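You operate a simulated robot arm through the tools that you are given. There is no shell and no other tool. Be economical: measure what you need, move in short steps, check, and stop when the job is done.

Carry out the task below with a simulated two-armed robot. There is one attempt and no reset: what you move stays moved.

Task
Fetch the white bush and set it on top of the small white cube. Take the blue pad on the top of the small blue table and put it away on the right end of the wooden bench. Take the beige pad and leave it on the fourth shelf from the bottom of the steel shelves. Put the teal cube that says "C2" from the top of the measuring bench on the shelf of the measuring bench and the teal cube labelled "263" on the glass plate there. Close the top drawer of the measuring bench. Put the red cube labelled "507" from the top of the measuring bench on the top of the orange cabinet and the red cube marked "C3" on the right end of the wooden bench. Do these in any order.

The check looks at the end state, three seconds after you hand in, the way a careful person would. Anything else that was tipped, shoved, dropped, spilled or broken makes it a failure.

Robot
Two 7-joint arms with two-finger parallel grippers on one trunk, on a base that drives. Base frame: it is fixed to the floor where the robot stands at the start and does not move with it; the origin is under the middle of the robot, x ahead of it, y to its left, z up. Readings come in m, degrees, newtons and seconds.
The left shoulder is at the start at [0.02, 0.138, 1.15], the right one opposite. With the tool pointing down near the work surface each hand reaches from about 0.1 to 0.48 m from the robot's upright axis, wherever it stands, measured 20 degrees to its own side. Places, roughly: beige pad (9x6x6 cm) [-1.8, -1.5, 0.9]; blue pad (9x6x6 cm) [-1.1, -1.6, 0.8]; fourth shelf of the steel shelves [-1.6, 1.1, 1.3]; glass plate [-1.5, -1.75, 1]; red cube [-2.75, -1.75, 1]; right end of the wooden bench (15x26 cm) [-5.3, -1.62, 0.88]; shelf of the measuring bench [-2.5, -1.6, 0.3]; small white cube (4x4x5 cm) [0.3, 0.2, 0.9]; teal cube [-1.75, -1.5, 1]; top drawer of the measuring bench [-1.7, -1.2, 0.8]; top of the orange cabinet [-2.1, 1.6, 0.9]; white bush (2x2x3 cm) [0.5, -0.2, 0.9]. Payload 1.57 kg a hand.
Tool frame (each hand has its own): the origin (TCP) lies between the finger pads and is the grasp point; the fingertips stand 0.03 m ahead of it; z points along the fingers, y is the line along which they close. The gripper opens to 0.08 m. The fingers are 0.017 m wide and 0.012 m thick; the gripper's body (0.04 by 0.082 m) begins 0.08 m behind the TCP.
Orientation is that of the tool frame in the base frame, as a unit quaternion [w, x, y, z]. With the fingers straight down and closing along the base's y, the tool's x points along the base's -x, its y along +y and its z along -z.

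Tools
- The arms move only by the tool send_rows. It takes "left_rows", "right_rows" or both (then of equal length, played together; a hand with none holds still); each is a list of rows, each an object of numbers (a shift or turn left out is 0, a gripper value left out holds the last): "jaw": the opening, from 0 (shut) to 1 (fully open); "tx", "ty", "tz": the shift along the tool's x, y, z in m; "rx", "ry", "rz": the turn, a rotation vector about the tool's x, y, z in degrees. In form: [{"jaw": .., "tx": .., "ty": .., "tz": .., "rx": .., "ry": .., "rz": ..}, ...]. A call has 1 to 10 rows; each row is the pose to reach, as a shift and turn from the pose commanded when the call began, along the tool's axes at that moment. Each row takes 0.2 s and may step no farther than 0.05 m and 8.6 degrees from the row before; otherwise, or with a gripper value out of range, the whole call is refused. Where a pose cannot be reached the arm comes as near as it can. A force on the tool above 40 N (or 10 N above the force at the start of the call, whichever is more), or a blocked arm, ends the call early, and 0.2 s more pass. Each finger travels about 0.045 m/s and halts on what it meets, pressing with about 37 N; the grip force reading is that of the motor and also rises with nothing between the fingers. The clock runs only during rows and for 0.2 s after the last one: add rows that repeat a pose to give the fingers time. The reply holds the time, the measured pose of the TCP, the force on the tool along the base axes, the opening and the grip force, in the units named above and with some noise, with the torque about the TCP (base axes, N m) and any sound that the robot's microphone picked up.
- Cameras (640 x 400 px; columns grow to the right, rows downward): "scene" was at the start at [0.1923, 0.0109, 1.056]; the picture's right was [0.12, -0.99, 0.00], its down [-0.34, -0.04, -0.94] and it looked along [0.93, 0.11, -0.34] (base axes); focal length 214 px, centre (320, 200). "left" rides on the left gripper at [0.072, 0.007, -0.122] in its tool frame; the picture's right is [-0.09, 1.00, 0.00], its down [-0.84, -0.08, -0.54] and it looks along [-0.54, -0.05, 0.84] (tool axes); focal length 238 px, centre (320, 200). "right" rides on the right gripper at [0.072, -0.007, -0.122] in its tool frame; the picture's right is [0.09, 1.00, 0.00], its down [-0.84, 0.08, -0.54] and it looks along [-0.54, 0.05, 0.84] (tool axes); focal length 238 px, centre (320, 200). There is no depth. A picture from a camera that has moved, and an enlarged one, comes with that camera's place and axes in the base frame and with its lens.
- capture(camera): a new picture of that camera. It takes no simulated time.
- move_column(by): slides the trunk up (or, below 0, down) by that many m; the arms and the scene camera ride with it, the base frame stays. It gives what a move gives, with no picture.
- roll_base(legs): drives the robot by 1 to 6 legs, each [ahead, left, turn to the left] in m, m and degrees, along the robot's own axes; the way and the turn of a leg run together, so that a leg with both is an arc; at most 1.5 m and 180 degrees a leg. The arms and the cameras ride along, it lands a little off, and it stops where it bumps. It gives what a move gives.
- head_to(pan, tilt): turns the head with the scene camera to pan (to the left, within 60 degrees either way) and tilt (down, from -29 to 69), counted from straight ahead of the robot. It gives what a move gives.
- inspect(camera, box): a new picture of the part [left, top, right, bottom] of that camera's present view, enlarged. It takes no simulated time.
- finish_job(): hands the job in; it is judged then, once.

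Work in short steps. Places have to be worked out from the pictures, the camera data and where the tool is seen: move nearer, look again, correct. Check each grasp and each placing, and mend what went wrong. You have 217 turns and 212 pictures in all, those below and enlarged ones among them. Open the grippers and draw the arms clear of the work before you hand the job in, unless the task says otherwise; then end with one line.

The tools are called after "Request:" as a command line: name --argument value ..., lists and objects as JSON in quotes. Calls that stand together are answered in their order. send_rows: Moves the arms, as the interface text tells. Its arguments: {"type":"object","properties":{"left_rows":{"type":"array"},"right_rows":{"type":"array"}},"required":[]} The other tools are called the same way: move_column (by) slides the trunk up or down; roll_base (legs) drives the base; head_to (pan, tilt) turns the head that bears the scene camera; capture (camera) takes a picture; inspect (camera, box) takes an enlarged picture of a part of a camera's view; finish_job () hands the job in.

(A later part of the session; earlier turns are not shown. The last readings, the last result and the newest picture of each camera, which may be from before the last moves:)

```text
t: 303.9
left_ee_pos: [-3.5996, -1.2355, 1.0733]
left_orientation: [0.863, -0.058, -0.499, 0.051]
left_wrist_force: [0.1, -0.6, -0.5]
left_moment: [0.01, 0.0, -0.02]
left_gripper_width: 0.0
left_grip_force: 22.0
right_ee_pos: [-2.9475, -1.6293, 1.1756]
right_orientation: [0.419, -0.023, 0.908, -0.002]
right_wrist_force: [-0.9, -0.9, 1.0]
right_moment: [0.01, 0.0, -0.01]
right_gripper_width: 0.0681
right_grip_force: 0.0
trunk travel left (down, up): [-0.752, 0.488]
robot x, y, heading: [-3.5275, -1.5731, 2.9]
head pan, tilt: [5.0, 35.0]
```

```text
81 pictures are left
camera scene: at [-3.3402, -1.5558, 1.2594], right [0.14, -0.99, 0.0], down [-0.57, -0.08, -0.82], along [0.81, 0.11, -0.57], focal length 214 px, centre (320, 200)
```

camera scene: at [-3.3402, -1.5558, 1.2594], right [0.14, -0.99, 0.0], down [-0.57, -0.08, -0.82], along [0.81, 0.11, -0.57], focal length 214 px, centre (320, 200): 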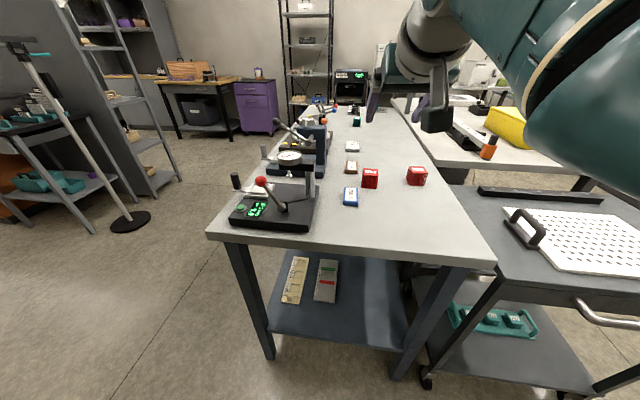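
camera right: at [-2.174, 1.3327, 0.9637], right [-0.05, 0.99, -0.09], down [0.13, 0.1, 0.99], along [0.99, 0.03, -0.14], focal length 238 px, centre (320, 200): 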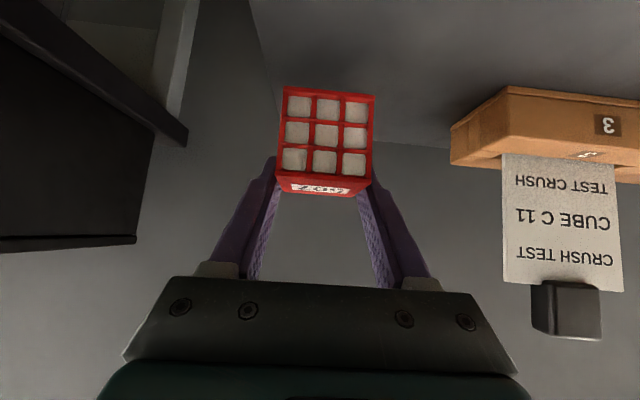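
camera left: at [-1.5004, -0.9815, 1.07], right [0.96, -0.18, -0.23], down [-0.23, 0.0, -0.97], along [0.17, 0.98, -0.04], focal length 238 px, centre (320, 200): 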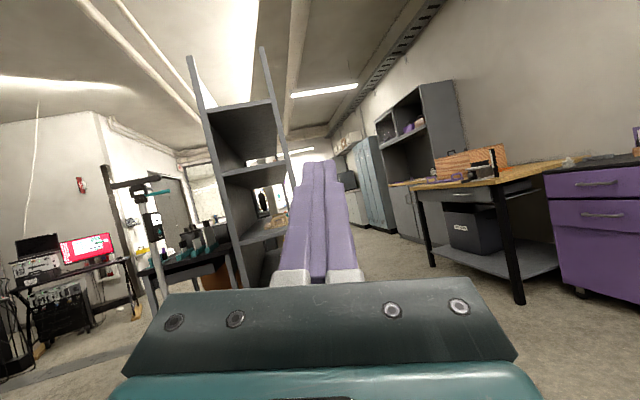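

C3 is at about (-2.687, -1.633). Straighten the heading, move the hand to just short of it, and lower to z ≈ 1.0.

Request:
roll_base --legs '[[0, 0, -4], [0.17, 0.03, 0]]'

Request:
send_rows --right_rows '[{"jaw": 1}, {"jaw": 1}]'

Request:
move_column --by -0.165

Request:
capture --camera "right"

Request:
capture --camera "scene"

```text
t: 305.8
left_ee_pos: [-3.409, -1.2038, 1.0734]
left_orientation: [0.864, -0.076, -0.498, 0.02]
left_wrist_force: [-0.1, -0.1, -0.3]
left_moment: [0.0, -0.01, 0.02]
left_gripper_width: 0.0001
left_grip_force: 21.4
right_ee_pos: [-2.7869, -1.6439, 1.1757]
right_orientation: [0.419, 0.009, 0.908, -0.016]
right_wrist_force: [0.1, 0.2, -0.9]
right_moment: [-0.01, 0.02, 0.01]
right_gripper_width: 0.0679
right_grip_force: 0.0
trunk travel left (down, up): [-0.752, 0.488]
robot x, y, heading: [-3.3638, -1.5466, -1.2]
head pan, tilt: [5.0, 35.0]
```

```text
t: 306.4
left_ee_pos: [-3.4102, -1.2043, 1.0722]
left_orientation: [0.864, -0.075, -0.497, 0.021]
left_wrist_force: [0.3, -0.2, 0.4]
left_moment: [0.01, 0.02, 0.0]
left_gripper_width: 0.0
left_grip_force: 21.4
right_ee_pos: [-2.7865, -1.6449, 1.176]
right_orientation: [0.418, 0.009, 0.908, -0.016]
right_wrist_force: [0.2, -0.7, -0.2]
right_moment: [-0.01, 0.01, -0.01]
right_gripper_width: 0.0797
right_grip_force: 0.1
trunk travel left (down, up): [-0.752, 0.488]
robot x, y, heading: [-3.359, -1.5462, -1.2]
head pan, tilt: [5.0, 35.0]
```

```text
t: 308.3
left_ee_pos: [-3.411, -1.2036, 0.9067]
left_orientation: [0.864, -0.075, -0.497, 0.02]
left_wrist_force: [0.5, 0.3, 0.0]
left_moment: [-0.03, 0.06, 0.02]
left_gripper_width: 0.0001
left_grip_force: 21.1
right_ee_pos: [-2.7882, -1.645, 1.0112]
right_orientation: [0.418, 0.009, 0.908, -0.016]
right_wrist_force: [0.3, -0.2, -1.0]
right_moment: [-0.03, 0.03, -0.02]
right_gripper_width: 0.0798
right_grip_force: 0.1
trunk travel left (down, up): [-0.587, 0.653]
robot x, y, heading: [-3.3603, -1.5419, -1.5]
head pan, tilt: [5.0, 35.0]
```

```text
80 pictures are left
camera right: at [-2.9271, -1.6469, 1.0356], right [-0.03, 1.0, -0.09], down [0.13, 0.09, 0.99], along [0.99, 0.02, -0.14], focal length 238 px, centre (320, 200)
```

right: 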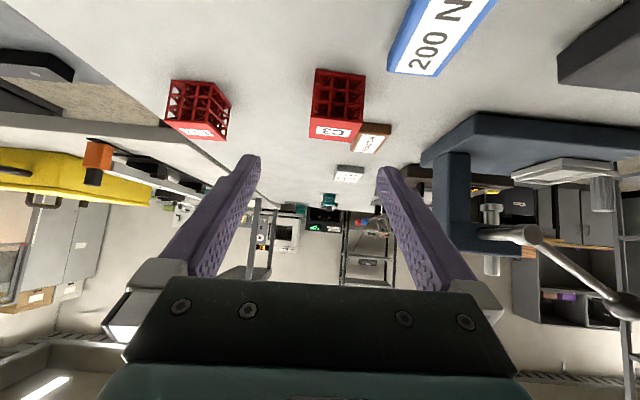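

```text
79 pictures are left
camera scene: at [-3.1729, -1.543, 1.0945], right [0.06, -1.0, 0.0], down [-0.57, -0.04, -0.82], along [0.82, 0.05, -0.57], focal length 214 px, centre (320, 200)
```

scene: 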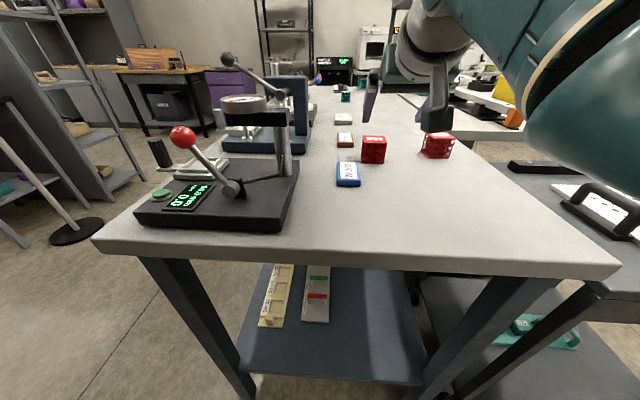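

C3 centre ≈ (-2.690, -1.634). Drive ahead 0.097, left 0.013; lower partway and check.

Request:
roll_base --legs '[[0.097, 0.014, 0]]'

Request:
move_column --by -0.04

Request:
capture --camera "right"

```text
t: 309.5
left_ee_pos: [-3.313, -1.1927, 0.9069]
left_orientation: [0.864, -0.075, -0.497, 0.021]
left_wrist_force: [0.4, 0.1, 0.0]
left_moment: [0.04, -0.02, -0.02]
left_gripper_width: 0.0
left_grip_force: 21.5
right_ee_pos: [-2.6898, -1.6306, 1.0105]
right_orientation: [0.419, 0.009, 0.908, -0.016]
right_wrist_force: [-0.5, -0.2, 0.4]
right_moment: [0.0, 0.01, 0.0]
right_gripper_width: 0.08
right_grip_force: 0.0
trunk travel left (down, up): [-0.587, 0.653]
robot x, y, heading: [-3.2652, -1.5356, -1.4]
head pan, tilt: [5.0, 35.0]
```

```text
t: 310.3
left_ee_pos: [-3.3124, -1.1921, 0.8688]
left_orientation: [0.864, -0.074, -0.497, 0.022]
left_wrist_force: [-0.6, -0.1, 0.5]
left_moment: [0.02, -0.01, -0.02]
left_gripper_width: 0.0
left_grip_force: 20.9
right_ee_pos: [-2.689, -1.6313, 0.9698]
right_orientation: [0.419, 0.009, 0.908, -0.016]
right_wrist_force: [-0.1, 0.3, 0.7]
right_moment: [-0.03, -0.04, -0.02]
right_gripper_width: 0.0799
right_grip_force: 0.1
trunk travel left (down, up): [-0.547, 0.693]
robot x, y, heading: [-3.2656, -1.5365, -1.2]
head pan, tilt: [5.0, 35.0]
```

```text
78 pictures are left
camera right: at [-2.829, -1.6339, 0.9955], right [-0.03, 1.0, -0.09], down [0.13, 0.1, 0.99], along [0.99, 0.02, -0.14], focal length 238 px, centre (320, 200)
```

right: 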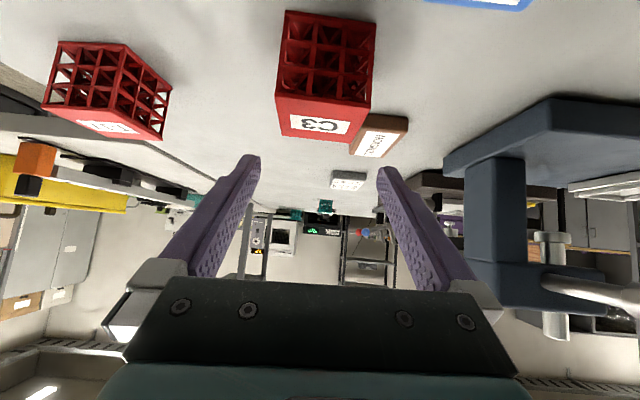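

Aligned. Lower 0.041 and close.

Request:
move_column --by -0.041

Request:
send_rows --right_rows '[{"jaw": 0.5}, {"jaw": 0}, {"jaw": 0}, {"jaw": 0}, {"jaw": 0}]'

Request:
capture --camera "right"

```text
t: 311.1
left_ee_pos: [-3.3121, -1.1929, 0.8274]
left_orientation: [0.864, -0.074, -0.497, 0.022]
left_wrist_force: [0.4, -0.4, 0.2]
left_moment: [-0.01, -0.01, 0.02]
left_gripper_width: 0.0002
left_grip_force: 21.1
right_ee_pos: [-2.6895, -1.6317, 0.9299]
right_orientation: [0.418, 0.009, 0.908, -0.016]
right_wrist_force: [0.2, 0.7, 0.2]
right_moment: [0.0, 0.01, -0.01]
right_gripper_width: 0.0801
right_grip_force: 0.0
trunk travel left (down, up): [-0.506, 0.734]
robot x, y, heading: [-3.2604, -1.5344, -1.3]
head pan, tilt: [5.0, 35.0]
```

```text
t: 312.3
left_ee_pos: [-3.3125, -1.1927, 0.8269]
left_orientation: [0.864, -0.075, -0.497, 0.021]
left_wrist_force: [0.4, -0.4, 0.6]
left_moment: [0.0, -0.03, 0.04]
left_gripper_width: 0.0
left_grip_force: 21.0
right_ee_pos: [-2.6893, -1.6306, 0.9295]
right_orientation: [0.419, 0.008, 0.908, -0.016]
right_wrist_force: [-0.2, 0.4, 0.9]
right_moment: [0.0, 0.03, 0.0]
right_gripper_width: 0.0494
right_grip_force: 37.2
trunk travel left (down, up): [-0.506, 0.734]
robot x, y, heading: [-3.2635, -1.5337, -1.4]
head pan, tilt: [5.0, 35.0]
```

```text
77 pictures are left
camera right: at [-2.8291, -1.634, 0.9545], right [-0.03, 1.0, -0.09], down [0.13, 0.1, 0.99], along [0.99, 0.02, -0.14], focal length 238 px, centre (320, 200)
```

right: 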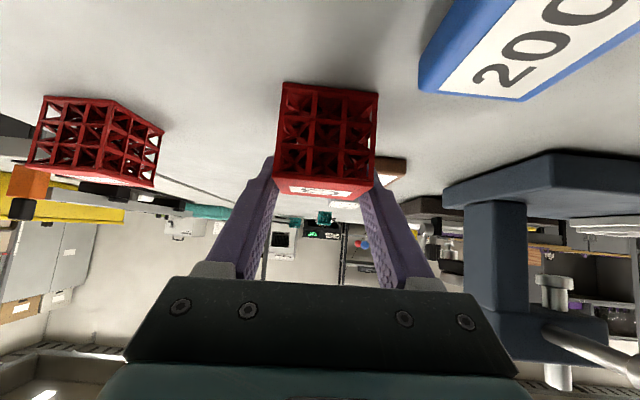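

C3 gripped. Raise, back away, turn around and look at the wooden bench.

Request:
move_column --by 0.3

Request:
roll_base --legs '[[-0.5, 0, 0], [0, 0, 179]]'

Request:
head_to --pan 5 --tilt 20

Request:
capture --camera "scene"

```text
t: 315.3
left_ee_pos: [-3.3114, -1.1932, 1.1272]
left_orientation: [0.864, -0.075, -0.497, 0.021]
left_wrist_force: [-0.8, 0.0, -0.4]
left_moment: [0.0, 0.03, -0.05]
left_gripper_width: 0.0001
left_grip_force: 21.2
right_ee_pos: [-2.6892, -1.6316, 1.2293]
right_orientation: [0.418, 0.009, 0.908, -0.016]
right_wrist_force: [-0.4, -0.2, -0.2]
right_moment: [0.01, -0.02, -0.02]
right_gripper_width: 0.0493
right_grip_force: 37.3
trunk travel left (down, up): [-0.806, 0.434]
robot x, y, heading: [-3.2628, -1.5329, -1.1]
head pan, tilt: [5.0, 35.0]
```

```text
t: 325.6
left_ee_pos: [-3.7181, -1.8668, 1.1268]
left_orientation: [-0.015, 0.498, -0.078, 0.864]
left_wrist_force: [-0.1, -0.2, -0.8]
left_moment: [0.02, -0.01, 0.02]
left_gripper_width: 0.0
left_grip_force: 21.0
right_ee_pos: [-4.3332, -1.4181, 1.2291]
right_orientation: [-0.018, 0.907, -0.015, -0.42]
right_wrist_force: [-1.1, -0.7, -0.3]
right_moment: [0.02, 0.0, -0.03]
right_gripper_width: 0.0493
right_grip_force: 36.9
trunk travel left (down, up): [-0.806, 0.434]
robot x, y, heading: [-3.7599, -1.5219, 177.9]
head pan, tilt: [5.0, 35.0]
```

```text
t: 326.4
left_ee_pos: [-3.7164, -1.8662, 1.126]
left_orientation: [-0.015, 0.497, -0.078, 0.864]
left_wrist_force: [-0.3, -0.4, 0.9]
left_moment: [-0.01, -0.01, 0.02]
left_gripper_width: 0.0
left_grip_force: 21.3
right_ee_pos: [-4.3327, -1.4177, 1.2296]
right_orientation: [-0.019, 0.908, -0.015, -0.419]
right_wrist_force: [0.0, 0.2, -0.9]
right_moment: [-0.03, -0.01, 0.03]
right_gripper_width: 0.0494
right_grip_force: 37.2
trunk travel left (down, up): [-0.806, 0.434]
robot x, y, heading: [-3.7651, -1.5188, 178.2]
head pan, tilt: [5.0, 20.0]
```

```text
76 pictures are left
camera scene: at [-3.9535, -1.5248, 1.3372], right [-0.05, 1.0, 0.0], down [0.34, 0.02, -0.94], along [-0.94, -0.05, -0.34], focal length 214 px, centre (320, 200)
```

scene: 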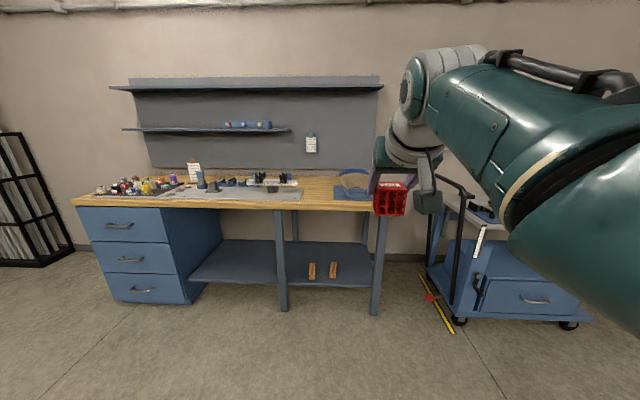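

Request:
inspect --camera "scene" --box '[270, 150, 410, 238]'

```text
4.55 times, centred on (340, 194) of scene
camera zoom: at [-3.9535, -1.5248, 1.3372], right [-0.05, 1.0, 0.0], down [0.34, 0.02, -0.94], along [-0.94, -0.05, -0.34], focal length 975 px, centre (229, 227)
```

zoom: 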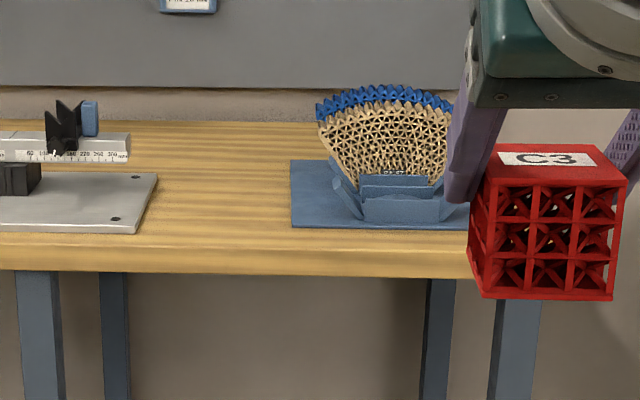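

The hand hides the bench's right end. Move the robot right and closer for a clear view.

Request:
roll_base --legs '[[0.3, -0.45, 1.8]]'

Request:
head_to --pan 25 --tilt 28

Request:
capture --camera "scene"

```text
t: 329.5
left_ee_pos: [-3.9922, -1.4084, 1.1272]
left_orientation: [-0.03, 0.498, -0.068, 0.864]
left_wrist_force: [0.7, 0.4, -0.5]
left_moment: [0.03, 0.0, 0.04]
left_gripper_width: 0.0
left_grip_force: 21.7
right_ee_pos: [-4.6229, -0.9814, 1.2296]
right_orientation: [-0.011, 0.908, 0.001, -0.418]
right_wrist_force: [-0.2, 0.6, 0.5]
right_moment: [0.01, 0.02, 0.01]
right_gripper_width: 0.0492
right_grip_force: 37.2
trunk travel left (down, up): [-0.806, 0.434]
robot x, y, heading: [-4.0488, -1.0672, 179.8]
head pan, tilt: [5.0, 20.0]
```

```text
t: 330.3
left_ee_pos: [-3.9919, -1.4085, 1.1263]
left_orientation: [-0.03, 0.498, -0.069, 0.864]
left_wrist_force: [-0.6, -0.1, 0.1]
left_moment: [-0.01, -0.03, 0.04]
left_gripper_width: 0.0002
left_grip_force: 21.1
right_ee_pos: [-4.6235, -0.9821, 1.2297]
right_orientation: [-0.011, 0.908, 0.001, -0.418]
right_wrist_force: [0.2, -0.1, 0.4]
right_moment: [0.01, -0.02, -0.02]
right_gripper_width: 0.0493
right_grip_force: 37.2
trunk travel left (down, up): [-0.806, 0.434]
robot x, y, heading: [-4.0489, -1.0671, 179.7]
head pan, tilt: [25.0, 28.0]
```

```text
74 pictures are left
camera scene: at [-4.2307, -1.1055, 1.3244], right [-0.42, 0.91, 0.0], down [0.43, 0.2, -0.88], along [-0.8, -0.37, -0.47], focal length 214 px, centre (320, 200)
```

scene: 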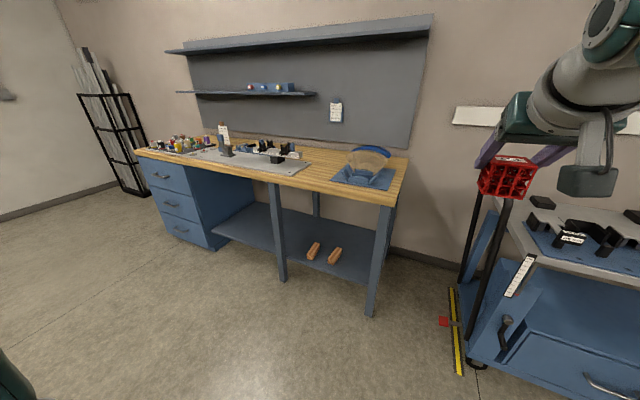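

Request:
inspect --camera "scene" --box '[270, 130, 420, 224]'

```text
4.26 times, centred on (345, 177) of scene
camera zoom: at [-4.2307, -1.1055, 1.3244], right [-0.42, 0.91, 0.0], down [0.43, 0.2, -0.88], along [-0.8, -0.37, -0.47], focal length 913 px, centre (214, 298)
```

zoom: 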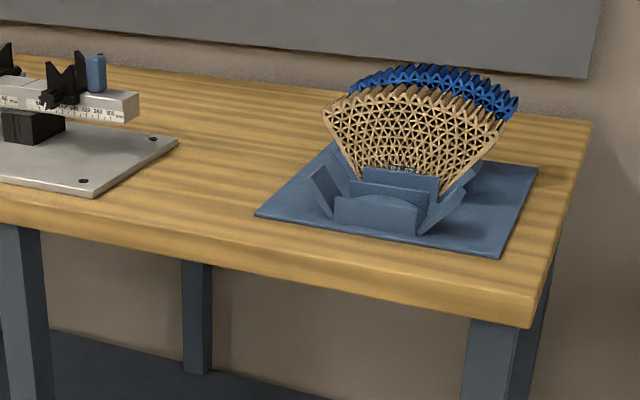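

The free area between the steel plate (y < -1.73) and the blue mat (y > -1.51) is the target, bench top z ≈ 0.872. C3 goes toward the back at (-5.37, -1.63), leaving the front for the pad. Drive there.

Request:
roll_base --legs '[[0, 0.65, 0], [0.55, 0, 0]]'

Request:
head_to --pan 5 --tilt 35

Request:
capture --camera "scene"

Request:
capture --camera "right"

```text
t: 336.8
left_ee_pos: [-4.5583, -2.0571, 1.1267]
left_orientation: [-0.028, 0.498, -0.07, 0.864]
left_wrist_force: [-0.1, -0.2, 0.0]
left_moment: [0.01, 0.0, 0.0]
left_gripper_width: 0.0
left_grip_force: 21.6
right_ee_pos: [-5.1883, -1.6271, 1.2287]
right_orientation: [-0.013, 0.908, -0.002, -0.418]
right_wrist_force: [-0.3, -0.6, -0.2]
right_moment: [0.0, -0.01, 0.0]
right_gripper_width: 0.0494
right_grip_force: 36.8
trunk travel left (down, up): [-0.806, 0.434]
robot x, y, heading: [-4.6094, -1.7161, 179.8]
head pan, tilt: [25.0, 28.0]
```

```text
t: 337.6
left_ee_pos: [-4.558, -2.0566, 1.1269]
left_orientation: [-0.027, 0.497, -0.072, 0.864]
left_wrist_force: [0.8, 0.2, 0.5]
left_moment: [0.01, 0.02, -0.02]
left_gripper_width: 0.0002
left_grip_force: 20.9
right_ee_pos: [-5.1877, -1.6261, 1.2296]
right_orientation: [-0.013, 0.908, -0.002, -0.418]
right_wrist_force: [0.2, -0.6, 0.3]
right_moment: [0.03, -0.04, -0.03]
right_gripper_width: 0.0493
right_grip_force: 36.8
trunk travel left (down, up): [-0.806, 0.434]
robot x, y, heading: [-4.6155, -1.7146, 179.4]
head pan, tilt: [5.0, 35.0]
```

```text
72 pictures are left
camera scene: at [-4.8008, -1.7225, 1.3134], right [-0.08, 1.0, 0.0], down [0.57, 0.05, -0.82], along [-0.82, -0.07, -0.57], focal length 214 px, centre (320, 200)
```

scene: 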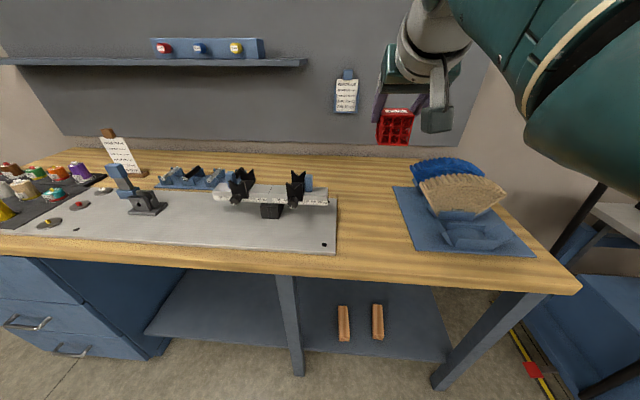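

```text
71 pictures are left
camera right: at [-5.0485, -1.624, 1.2542], right [0.05, -0.99, -0.09], down [-0.13, -0.1, 0.99], along [-0.99, -0.03, -0.14], focal length 238 px, centre (320, 200)
```

right: 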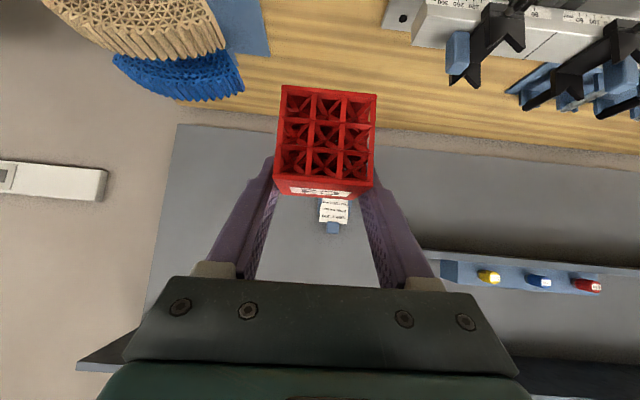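

Clear on both sides. Drive ahead 0.18 and lower 0.27.

Request:
roll_base --legs '[[0.18, 0, 0.4]]'

Request:
move_column --by -0.27

Request:
capture --camera "scene"

Request:
capture --camera "right"

```text
t: 339.1
left_ee_pos: [-4.7279, -2.0565, 1.1261]
left_orientation: [-0.03, 0.497, -0.07, 0.864]
left_wrist_force: [0.3, -0.9, 0.5]
left_moment: [0.0, -0.02, -0.03]
left_gripper_width: 0.0
left_grip_force: 21.7
right_ee_pos: [-5.3598, -1.6295, 1.2289]
right_orientation: [-0.011, 0.908, 0.001, -0.418]
right_wrist_force: [-0.5, 0.9, -0.5]
right_moment: [0.02, 0.0, 0.02]
right_gripper_width: 0.0491
right_grip_force: 37.3
trunk travel left (down, up): [-0.806, 0.434]
robot x, y, heading: [-4.7846, -1.7143, 180.4]
head pan, tilt: [5.0, 35.0]
```

```text
t: 341.8
left_ee_pos: [-4.7285, -2.0559, 0.856]
left_orientation: [-0.03, 0.499, -0.07, 0.864]
left_wrist_force: [-0.4, 0.0, -0.4]
left_moment: [0.01, 0.0, 0.02]
left_gripper_width: 0.0001
left_grip_force: 21.2
right_ee_pos: [-5.3597, -1.6307, 0.9595]
right_orientation: [-0.012, 0.908, 0.0, -0.419]
right_wrist_force: [1.0, 0.2, -1.3]
right_moment: [0.0, -0.05, 0.03]
right_gripper_width: 0.0495
right_grip_force: 37.0
trunk travel left (down, up): [-0.536, 0.704]
robot x, y, heading: [-4.7852, -1.7127, 179.9]
head pan, tilt: [5.0, 35.0]
```

```text
70 pictures are left
camera scene: at [-4.9729, -1.7229, 1.0434], right [-0.09, 1.0, 0.0], down [0.57, 0.05, -0.82], along [-0.82, -0.07, -0.57], focal length 214 px, centre (320, 200)
```

scene: 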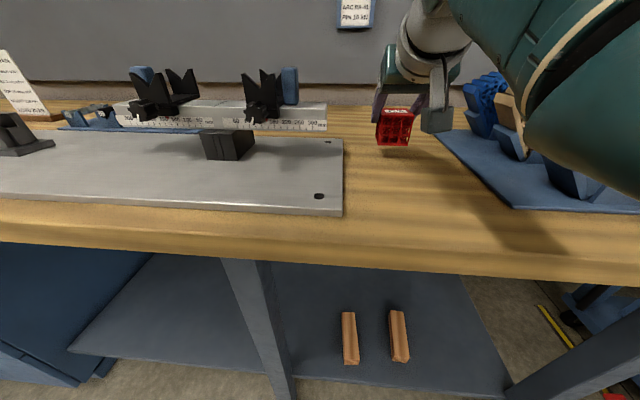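

```text
69 pictures are left
camera right: at [-5.2211, -1.6259, 0.9841], right [0.05, -0.99, -0.09], down [-0.13, -0.1, 0.99], along [-0.99, -0.04, -0.14], focal length 238 px, centre (320, 200)
```

right: 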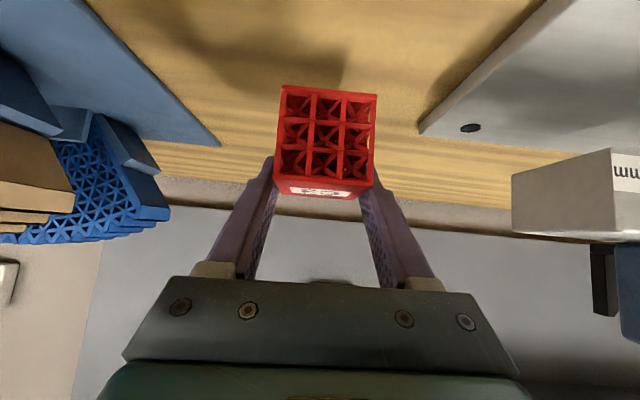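

Good position. Lower the rest.

Request:
move_column --by -0.03

Request:
inspect --camera "scene" --box '[340, 70, 480, 158]'

```text
t: 342.6
left_ee_pos: [-4.7292, -2.056, 0.8267]
left_orientation: [-0.03, 0.498, -0.07, 0.864]
left_wrist_force: [-0.4, -0.1, 0.1]
left_moment: [-0.01, -0.02, -0.02]
left_gripper_width: 0.0
left_grip_force: 20.9
right_ee_pos: [-5.3615, -1.6305, 0.9286]
right_orientation: [-0.012, 0.908, 0.001, -0.418]
right_wrist_force: [-0.6, -0.2, 2.6]
right_moment: [-0.07, 0.01, -0.04]
right_gripper_width: 0.0496
right_grip_force: 36.6
trunk travel left (down, up): [-0.506, 0.734]
robot x, y, heading: [-4.7834, -1.716, 180.1]
head pan, tilt: [5.0, 35.0]
```

```text
4.55 times, centred on (410, 114) of scene
camera zoom: at [-4.9733, -1.7229, 1.0135], right [-0.09, 1.0, 0.0], down [0.57, 0.05, -0.82], along [-0.82, -0.07, -0.57], focal length 975 px, centre (-89, 591)
```

zoom: 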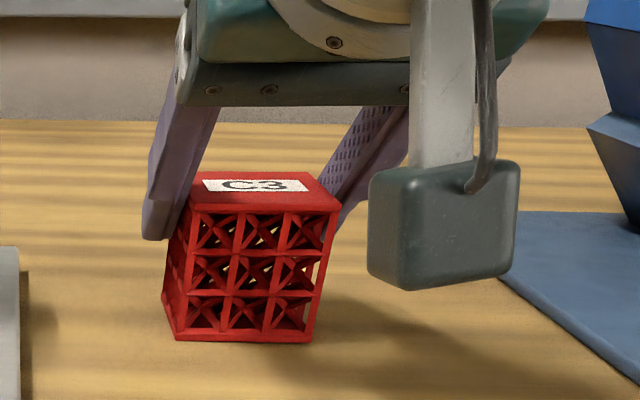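

Just touching (2.6 N). Lower 2 mm, release and rise.

Request:
move_column --by -0.002

Request:
send_rows --right_rows '[{"jaw": 0.7}, {"jaw": 0.9}, {"jaw": 0.9}]'

Request:
move_column --by 0.2

Request:
capture --camera "scene"

```text
t: 343.1
left_ee_pos: [-4.7296, -2.055, 0.8258]
left_orientation: [-0.031, 0.498, -0.069, 0.864]
left_wrist_force: [0.2, -0.2, 0.3]
left_moment: [0.0, -0.06, -0.04]
left_gripper_width: 0.0001
left_grip_force: 21.2
right_ee_pos: [-5.3614, -1.6294, 0.9298]
right_orientation: [-0.012, 0.907, 0.0, -0.421]
right_wrist_force: [5.9, 0.6, 16.0]
right_moment: [-0.37, -0.5, 0.12]
right_gripper_width: 0.0495
right_grip_force: 36.8
trunk travel left (down, up): [-0.504, 0.736]
robot x, y, heading: [-4.7854, -1.7164, 180.1]
head pan, tilt: [5.0, 35.0]
```

```text
t: 343.9
left_ee_pos: [-4.7272, -2.0561, 0.8243]
left_orientation: [-0.031, 0.498, -0.068, 0.864]
left_wrist_force: [0.5, -0.5, -0.5]
left_moment: [-0.01, 0.02, -0.02]
left_gripper_width: 0.0001
left_grip_force: 21.2
right_ee_pos: [-5.3596, -1.6306, 0.9274]
right_orientation: [-0.011, 0.908, 0.001, -0.418]
right_wrist_force: [-0.1, 0.5, -0.6]
right_moment: [0.02, 0.03, -0.01]
right_gripper_width: 0.0721
right_grip_force: 0.0
trunk travel left (down, up): [-0.504, 0.736]
robot x, y, heading: [-4.7826, -1.7178, 180.1]
head pan, tilt: [5.0, 35.0]
```

```text
t: 346.0
left_ee_pos: [-4.7286, -2.0558, 1.0252]
left_orientation: [-0.03, 0.497, -0.07, 0.864]
left_wrist_force: [-0.3, -0.2, 0.2]
left_moment: [0.03, 0.01, 0.02]
left_gripper_width: 0.0
left_grip_force: 21.1
right_ee_pos: [-5.3611, -1.6298, 1.1274]
right_orientation: [-0.011, 0.908, 0.001, -0.418]
right_wrist_force: [-0.7, -0.4, 0.2]
right_moment: [0.0, 0.01, -0.02]
right_gripper_width: 0.0719
right_grip_force: 0.0
trunk travel left (down, up): [-0.704, 0.536]
robot x, y, heading: [-4.7837, -1.7114, 179.9]
head pan, tilt: [5.0, 35.0]
```

```text
67 pictures are left
camera scene: at [-4.9729, -1.7229, 1.2114], right [-0.09, 1.0, 0.0], down [0.57, 0.05, -0.82], along [-0.82, -0.07, -0.57], focal length 214 px, centre (320, 200)
```

scene: 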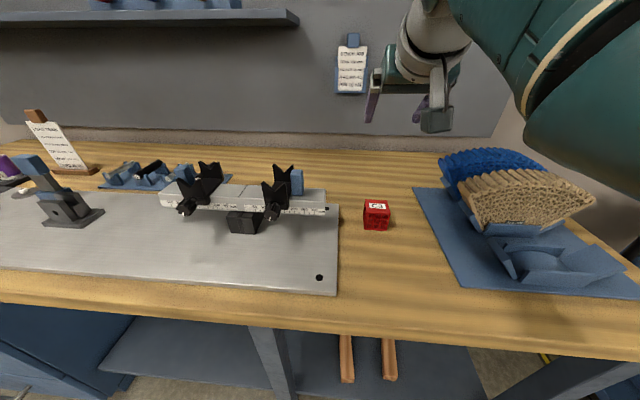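

C3 is in place. Now travel back to the small blue table for the blue pad: back off, shift to the free lane, drive backward along it.

Request:
move_column --by 0.1

Request:
roll_base --legs '[[-0.45, 0, 0], [0, -1.15, 0], [-1.4, 0, 0], [-1.4, 0, 0], [-0.9, 0, 0]]'

Request:
head_to --pan 30 --tilt 30

Request:
capture --camera "scene"

```text
t: 347.4
left_ee_pos: [-4.7285, -2.0572, 1.1249]
left_orientation: [-0.03, 0.498, -0.069, 0.864]
left_wrist_force: [-0.5, 0.2, 0.2]
left_moment: [-0.03, 0.01, 0.02]
left_gripper_width: 0.0002
left_grip_force: 20.9
right_ee_pos: [-5.3604, -1.6308, 1.227]
right_orientation: [-0.011, 0.909, 0.001, -0.417]
right_wrist_force: [-0.1, 0.5, 0.3]
right_moment: [-0.01, -0.03, -0.03]
right_gripper_width: 0.0721
right_grip_force: 0.0
trunk travel left (down, up): [-0.804, 0.436]
robot x, y, heading: [-4.7867, -1.7173, 180.0]
head pan, tilt: [5.0, 35.0]
```

```text
t: 373.2
left_ee_pos: [-0.5574, -0.9687, 1.1238]
left_orientation: [-0.019, 0.497, -0.076, 0.864]
left_wrist_force: [-0.3, 0.4, -0.1]
left_moment: [-0.06, 0.01, 0.0]
left_gripper_width: 0.0002
left_grip_force: 20.9
right_ee_pos: [-1.1769, -0.5254, 1.2265]
right_orientation: [-0.017, 0.908, -0.011, -0.418]
right_wrist_force: [0.3, 0.6, -0.2]
right_moment: [0.0, -0.02, 0.01]
right_gripper_width: 0.072
right_grip_force: 0.1
trunk travel left (down, up): [-0.804, 0.436]
robot x, y, heading: [-0.6076, -0.626, 178.6]
head pan, tilt: [5.0, 35.0]
```

```text
t: 374.1
left_ee_pos: [-0.5571, -0.9679, 1.124]
left_orientation: [-0.019, 0.497, -0.076, 0.864]
left_wrist_force: [-0.3, 0.9, -0.3]
left_moment: [0.0, 0.01, 0.0]
left_gripper_width: 0.0001
left_grip_force: 21.1
right_ee_pos: [-1.1768, -0.5263, 1.2275]
right_orientation: [-0.017, 0.909, -0.011, -0.417]
right_wrist_force: [-0.3, 0.0, 0.2]
right_moment: [0.0, -0.02, 0.04]
right_gripper_width: 0.072
right_grip_force: 0.1
trunk travel left (down, up): [-0.804, 0.436]
robot x, y, heading: [-0.6032, -0.6283, 178.4]
head pan, tilt: [30.0, 30.0]
```

```text
66 pictures are left
camera scene: at [-0.7837, -0.6669, 1.3192], right [-0.48, 0.88, 0.0], down [0.44, 0.24, -0.87], along [-0.76, -0.41, -0.5], focal length 214 px, centre (320, 200)
```

scene: 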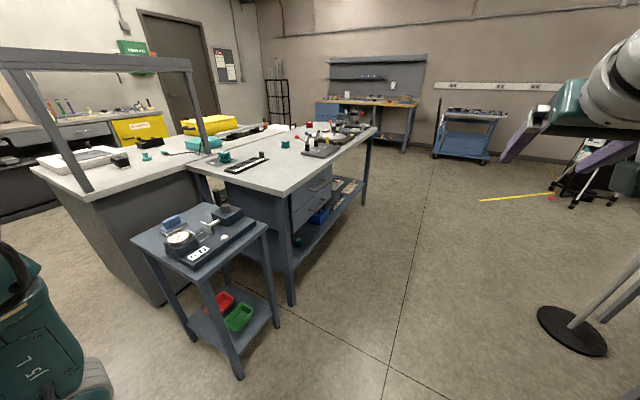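

Request:
inspect --camera "scene" --box '[130, 195, 258, 275]'

```text
5.00 times, centred on (194, 235) of scene
camera zoom: at [-0.7837, -0.6669, 1.3192], right [-0.48, 0.88, 0.0], down [0.44, 0.24, -0.87], along [-0.76, -0.41, -0.5], focal length 1072 px, centre (950, 25)
```

zoom: 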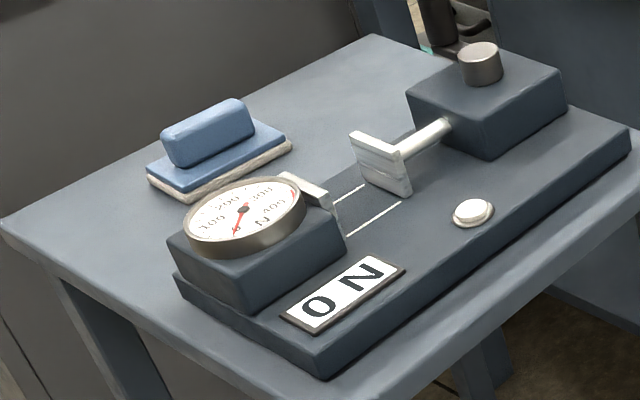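

Blue pad: centre ≈ (-1.126, -1.556), long side along x, handle top z ≈ 0.81. Approach from the aisle side facing -x.

Request:
roll_base --legs '[[-0.16, 0, 1.5], [0, 1.01, 0]]'

Request:
send_rows --right_rows '[{"jaw": 0.9}, {"jaw": 0.9}]'

Request:
move_column --by -0.3

Request:
head_to --pan 5 --tilt 35

Request:
capture --camera "right"

Request:
capture --camera "scene"

```text
t: 380.5
left_ee_pos: [-0.3831, -2.0011, 1.1247]
left_orientation: [-0.033, 0.499, -0.068, 0.863]
left_wrist_force: [-0.3, -0.6, -0.1]
left_moment: [0.02, -0.04, -0.03]
left_gripper_width: 0.0001
left_grip_force: 21.3
right_ee_pos: [-1.0176, -1.578, 1.226]
right_orientation: [-0.011, 0.908, 0.003, -0.418]
right_wrist_force: [-0.6, 0.0, -0.6]
right_moment: [-0.02, -0.02, -0.02]
right_gripper_width: 0.072
right_grip_force: 0.0
trunk travel left (down, up): [-0.804, 0.436]
robot x, y, heading: [-0.4424, -1.6632, -179.5]
head pan, tilt: [30.0, 30.0]
```

```text
t: 381.1
left_ee_pos: [-0.3831, -1.9999, 1.125]
left_orientation: [-0.032, 0.498, -0.068, 0.864]
left_wrist_force: [0.2, 0.5, -0.8]
left_moment: [0.02, -0.02, 0.01]
left_gripper_width: 0.0
left_grip_force: 21.7
right_ee_pos: [-1.0167, -1.5787, 1.2273]
right_orientation: [-0.011, 0.908, 0.003, -0.418]
right_wrist_force: [-1.1, -0.1, -0.1]
right_moment: [-0.02, -0.06, -0.03]
right_gripper_width: 0.0718
right_grip_force: 0.1
trunk travel left (down, up): [-0.804, 0.436]
robot x, y, heading: [-0.441, -1.6594, -179.7]
head pan, tilt: [30.0, 30.0]
```

```text
t: 384.1
left_ee_pos: [-0.3817, -1.9999, 0.8241]
left_orientation: [-0.033, 0.499, -0.068, 0.864]
left_wrist_force: [-0.7, -0.6, 1.0]
left_moment: [0.0, 0.0, 0.01]
left_gripper_width: 0.0001
left_grip_force: 20.8
right_ee_pos: [-1.0172, -1.5781, 0.9271]
right_orientation: [-0.011, 0.908, 0.003, -0.418]
right_wrist_force: [-0.1, 0.1, -0.7]
right_moment: [0.04, 0.01, 0.0]
right_gripper_width: 0.0719
right_grip_force: 0.1
trunk travel left (down, up): [-0.504, 0.736]
robot x, y, heading: [-0.4445, -1.6599, -179.6]
head pan, tilt: [30.0, 30.0]
```

```text
t: 384.9
left_ee_pos: [-0.3843, -2.0017, 0.8248]
left_orientation: [-0.033, 0.498, -0.068, 0.864]
left_wrist_force: [0.2, 0.8, -1.1]
left_moment: [0.01, 0.02, 0.02]
left_gripper_width: 0.0001
left_grip_force: 21.4
right_ee_pos: [-1.0166, -1.5778, 0.9266]
right_orientation: [-0.01, 0.908, 0.004, -0.418]
right_wrist_force: [-0.5, 0.3, 0.1]
right_moment: [0.0, -0.04, -0.01]
right_gripper_width: 0.0718
right_grip_force: 0.0
trunk travel left (down, up): [-0.504, 0.736]
robot x, y, heading: [-0.4439, -1.6636, -179.6]
head pan, tilt: [5.0, 35.0]
```

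```text
64 pictures are left
camera right: at [-0.8782, -1.573, 0.9522], right [0.06, -0.99, -0.09], down [-0.13, -0.1, 0.99], along [-0.99, -0.04, -0.14], focal length 238 px, centre (320, 200)
```

right: 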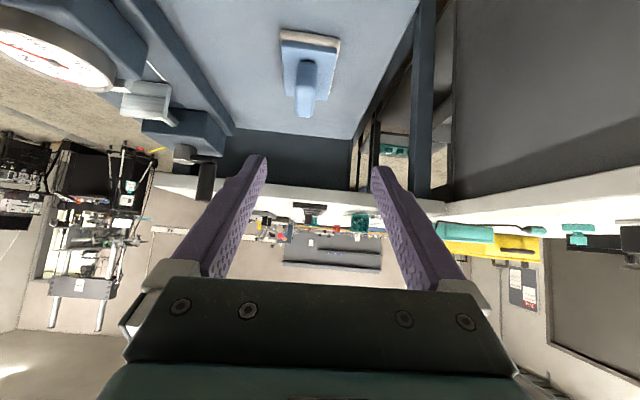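

```text
63 pictures are left
camera scene: at [-0.6293, -1.6686, 1.0114], right [-0.09, 1.0, 0.0], down [0.57, 0.05, -0.82], along [-0.82, -0.08, -0.57], focal length 214 px, centre (320, 200)
```

scene: 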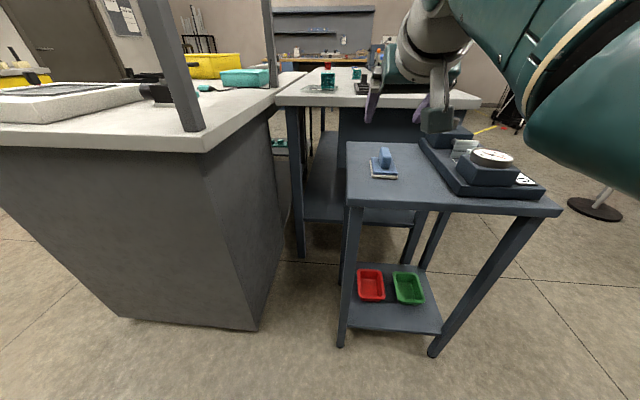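

Handle centre at y ≈ -1.5575. Drive ahead 0.10, right 0.02, then lower 0.075 and check.

Request:
roll_base --legs '[[0.1, -0.02, 0]]'

Request:
move_column --by -0.075

Request:
capture --camera "right"

Request:
inspect --camera "scene" --box '[330, 90, 490, 190]'

```text
t: 386.1
left_ee_pos: [-0.4874, -1.981, 0.8249]
left_orientation: [-0.032, 0.499, -0.068, 0.864]
left_wrist_force: [0.7, 0.2, -0.4]
left_moment: [0.0, -0.01, 0.0]
left_gripper_width: 0.0001
left_grip_force: 21.2
right_ee_pos: [-1.1204, -1.5584, 0.9275]
right_orientation: [-0.009, 0.908, 0.005, -0.418]
right_wrist_force: [-0.4, -0.3, 0.1]
right_moment: [0.01, -0.02, 0.01]
right_gripper_width: 0.0721
right_grip_force: 0.1
trunk travel left (down, up): [-0.504, 0.736]
robot x, y, heading: [-0.5475, -1.6416, -179.8]
head pan, tilt: [5.0, 35.0]
```

```text
t: 387.2
left_ee_pos: [-0.4878, -1.9816, 0.7498]
left_orientation: [-0.034, 0.498, -0.068, 0.864]
left_wrist_force: [0.0, 0.3, -0.3]
left_moment: [0.0, 0.02, 0.0]
left_gripper_width: 0.0
left_grip_force: 21.5
right_ee_pos: [-1.1216, -1.5596, 0.8516]
right_orientation: [-0.01, 0.908, 0.004, -0.418]
right_wrist_force: [1.0, -0.5, -0.1]
right_moment: [-0.02, 0.01, 0.01]
right_gripper_width: 0.0721
right_grip_force: 0.0
trunk travel left (down, up): [-0.429, 0.811]
robot x, y, heading: [-0.5448, -1.6405, -179.6]
head pan, tilt: [5.0, 35.0]
```

```text
62 pictures are left
camera right: at [-0.9824, -1.5539, 0.8772], right [0.06, -0.99, -0.09], down [-0.13, -0.1, 0.99], along [-0.99, -0.05, -0.14], focal length 238 px, centre (320, 200)
```

right: 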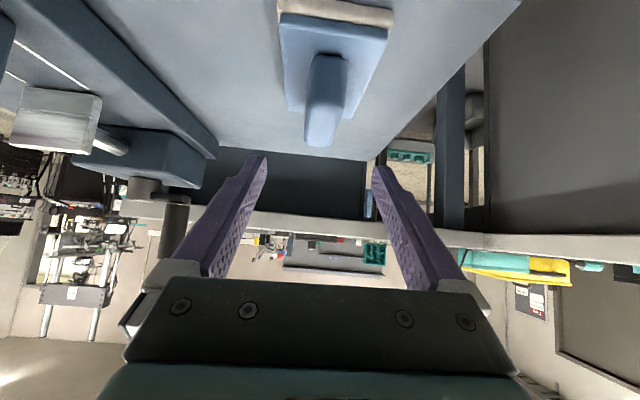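

```text
4.00 times, centred on (410, 140) of scene
camera zoom: at [-0.7336, -1.6492, 0.9364], right [-0.09, 1.0, 0.0], down [0.57, 0.05, -0.82], along [-0.82, -0.08, -0.57], focal length 858 px, centre (-40, 440)
```

zoom: 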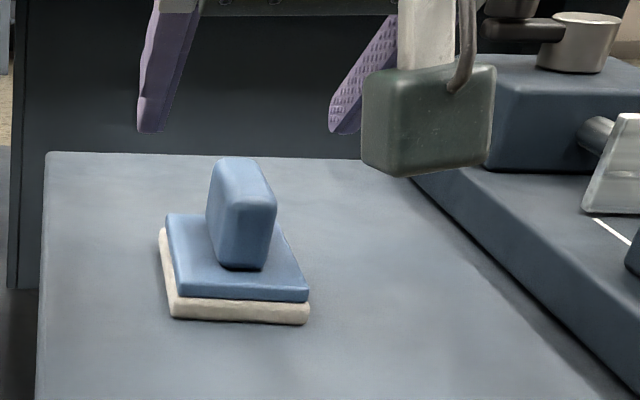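

Laterally centred. Back 0.012 so the pads grip the handle's middle, and lower 0.03.

Request:
roll_base --legs '[[-0.014, 0, 0]]'

Request:
move_column --by -0.03

Request:
inspect --camera "scene" --box '[330, 80, 490, 180]'

Request:
capture --camera "right"

```text
t: 388.0
left_ee_pos: [-0.4723, -1.98, 0.7506]
left_orientation: [-0.034, 0.497, -0.068, 0.864]
left_wrist_force: [0.3, -0.4, 0.1]
left_moment: [-0.01, 0.02, -0.04]
left_gripper_width: 0.0
left_grip_force: 21.7
right_ee_pos: [-1.1063, -1.5588, 0.8524]
right_orientation: [-0.01, 0.908, 0.004, -0.418]
right_wrist_force: [0.0, 0.0, 0.7]
right_moment: [-0.01, 0.0, -0.01]
right_gripper_width: 0.0719
right_grip_force: 0.0
trunk travel left (down, up): [-0.429, 0.811]
robot x, y, heading: [-0.5318, -1.6402, -179.7]
head pan, tilt: [5.0, 35.0]
```

```text
t: 388.8
left_ee_pos: [-0.474, -1.9813, 0.7196]
left_orientation: [-0.033, 0.498, -0.069, 0.864]
left_wrist_force: [0.4, -0.1, 0.2]
left_moment: [0.0, 0.03, 0.01]
left_gripper_width: 0.0001
left_grip_force: 21.2
right_ee_pos: [-1.1071, -1.5584, 0.8222]
right_orientation: [-0.01, 0.908, 0.004, -0.418]
right_wrist_force: [1.2, 0.1, -0.1]
right_moment: [0.0, 0.01, 0.01]
right_gripper_width: 0.0722
right_grip_force: 0.0
trunk travel left (down, up): [-0.399, 0.841]
robot x, y, heading: [-0.5308, -1.6439, -179.6]
head pan, tilt: [5.0, 35.0]
```

```text
4.00 times, centred on (410, 130) of scene
camera zoom: at [-0.7195, -1.6492, 0.9064], right [-0.09, 1.0, 0.0], down [0.57, 0.05, -0.82], along [-0.82, -0.08, -0.57], focal length 858 px, centre (-40, 480)
```

zoom: 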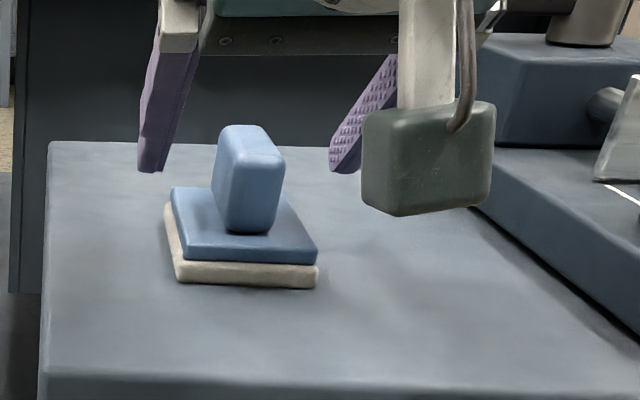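

```text
59 pictures are left
camera right: at [-0.9683, -1.5539, 0.8472], right [0.06, -0.99, -0.09], down [-0.13, -0.1, 0.99], along [-0.99, -0.05, -0.14], focal length 238 px, centre (320, 200)
```

right: 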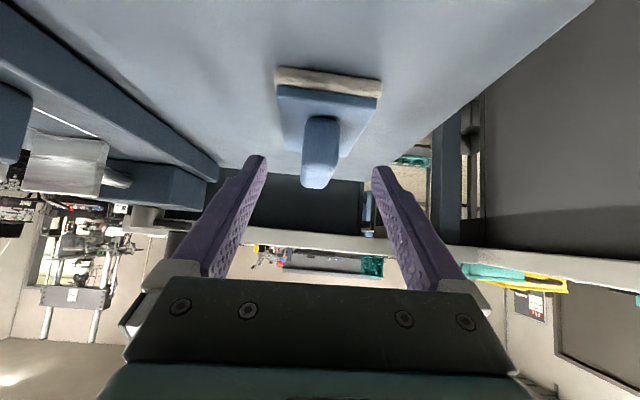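

Lower 0.011 more and close on the handle.

Request:
move_column --by -0.011

Request:
send_rows --right_rows '[{"jaw": 0.5}, {"jaw": 0.2}, {"jaw": 0}, {"jaw": 0}, {"jaw": 0}, {"jaw": 0}]'

Request:
capture --camera "right"

Request:
inspect --camera "scene" --box '[330, 80, 490, 180]'

```text
t: 389.4
left_ee_pos: [-0.4728, -1.9808, 0.7093]
left_orientation: [-0.033, 0.497, -0.069, 0.864]
left_wrist_force: [-0.5, -0.1, -0.5]
left_moment: [-0.01, 0.0, 0.01]
left_gripper_width: 0.0002
left_grip_force: 20.7
right_ee_pos: [-1.108, -1.559, 0.8108]
right_orientation: [-0.01, 0.908, 0.004, -0.418]
right_wrist_force: [0.4, 0.3, -0.5]
right_moment: [0.0, 0.03, 0.0]
right_gripper_width: 0.072
right_grip_force: 0.1
trunk travel left (down, up): [-0.388, 0.852]
robot x, y, heading: [-0.528, -1.6401, -179.7]
head pan, tilt: [5.0, 35.0]
```

```text
t: 390.8
left_ee_pos: [-0.4731, -1.9807, 0.7094]
left_orientation: [-0.033, 0.498, -0.068, 0.864]
left_wrist_force: [-0.4, 0.1, 0.2]
left_moment: [0.02, 0.01, 0.03]
left_gripper_width: 0.0
left_grip_force: 21.4
right_ee_pos: [-1.1077, -1.5581, 0.8123]
right_orientation: [-0.01, 0.909, 0.005, -0.417]
right_wrist_force: [-0.2, 0.2, 1.9]
right_moment: [-0.03, 0.0, -0.07]
right_gripper_width: 0.0211
right_grip_force: 33.9
trunk travel left (down, up): [-0.388, 0.852]
robot x, y, heading: [-0.5269, -1.6408, -179.4]
head pan, tilt: [5.0, 35.0]
```

```text
58 pictures are left
camera right: at [-0.9684, -1.5538, 0.8363], right [0.06, -0.99, -0.09], down [-0.13, -0.1, 0.99], along [-0.99, -0.05, -0.14], focal length 238 px, centre (320, 200)
```

right: 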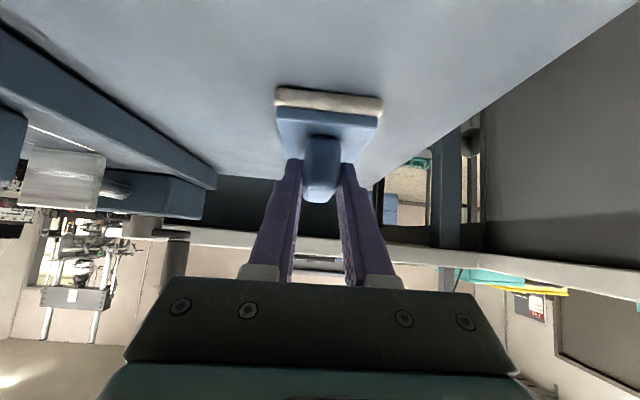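

```text
4.00 times, centred on (410, 130) of scene
camera zoom: at [-0.7195, -1.6491, 0.8954], right [-0.09, 1.0, 0.0], down [0.57, 0.05, -0.82], along [-0.82, -0.08, -0.57], focal length 858 px, centre (-40, 480)
```

zoom: 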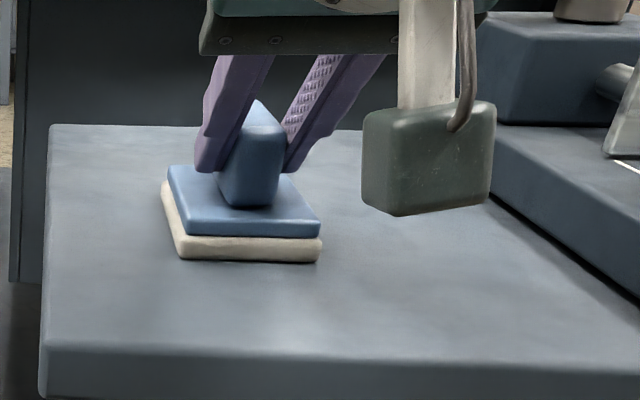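

Handle gripped (21 mm). Lift and check.

Request:
move_column --by 0.15

Request:
inspect --camera "scene" --box '[330, 80, 490, 180]'

Request:
capture --camera "right"

```text
t: 392.5
left_ee_pos: [-0.4723, -1.9798, 0.8585]
left_orientation: [-0.034, 0.498, -0.068, 0.864]
left_wrist_force: [0.3, -0.2, 0.0]
left_moment: [0.0, 0.0, 0.02]
left_gripper_width: 0.0
left_grip_force: 21.7
right_ee_pos: [-1.1069, -1.5586, 0.9618]
right_orientation: [-0.01, 0.908, 0.005, -0.419]
right_wrist_force: [0.2, 0.4, -0.4]
right_moment: [0.0, -0.01, 0.01]
right_gripper_width: 0.0212
right_grip_force: 34.1
trunk travel left (down, up): [-0.538, 0.702]
robot x, y, heading: [-0.5327, -1.6419, -179.7]
head pan, tilt: [5.0, 35.0]
```

```text
4.00 times, centred on (410, 130) of scene
camera zoom: at [-0.7192, -1.6491, 1.0454], right [-0.09, 1.0, 0.0], down [0.57, 0.05, -0.82], along [-0.82, -0.08, -0.57], focal length 858 px, centre (-40, 480)
```

zoom: 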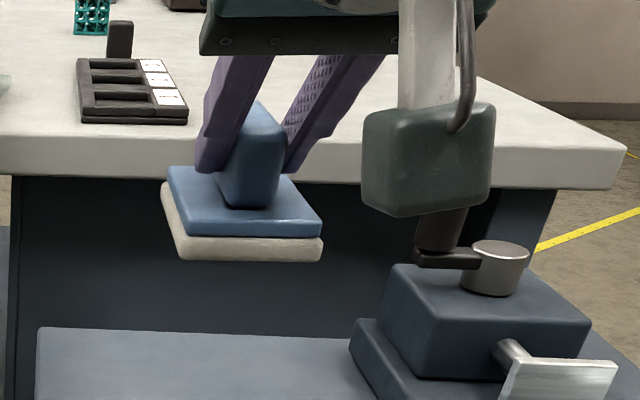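

```text
55 pictures are left
camera right: at [-0.9681, -1.5538, 0.9861], right [0.06, -0.99, -0.09], down [-0.13, -0.1, 0.99], along [-0.99, -0.05, -0.14], focal length 238 px, centre (320, 200)
```

right: 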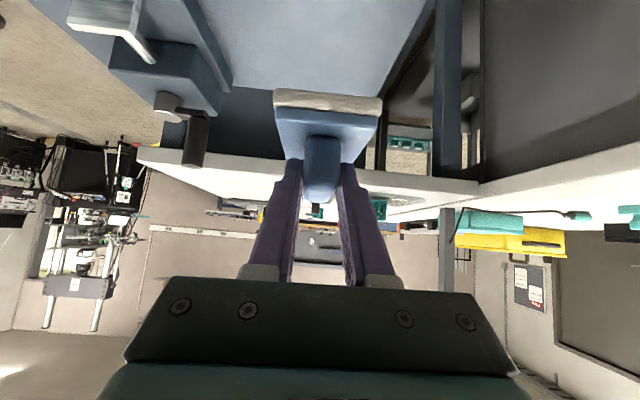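

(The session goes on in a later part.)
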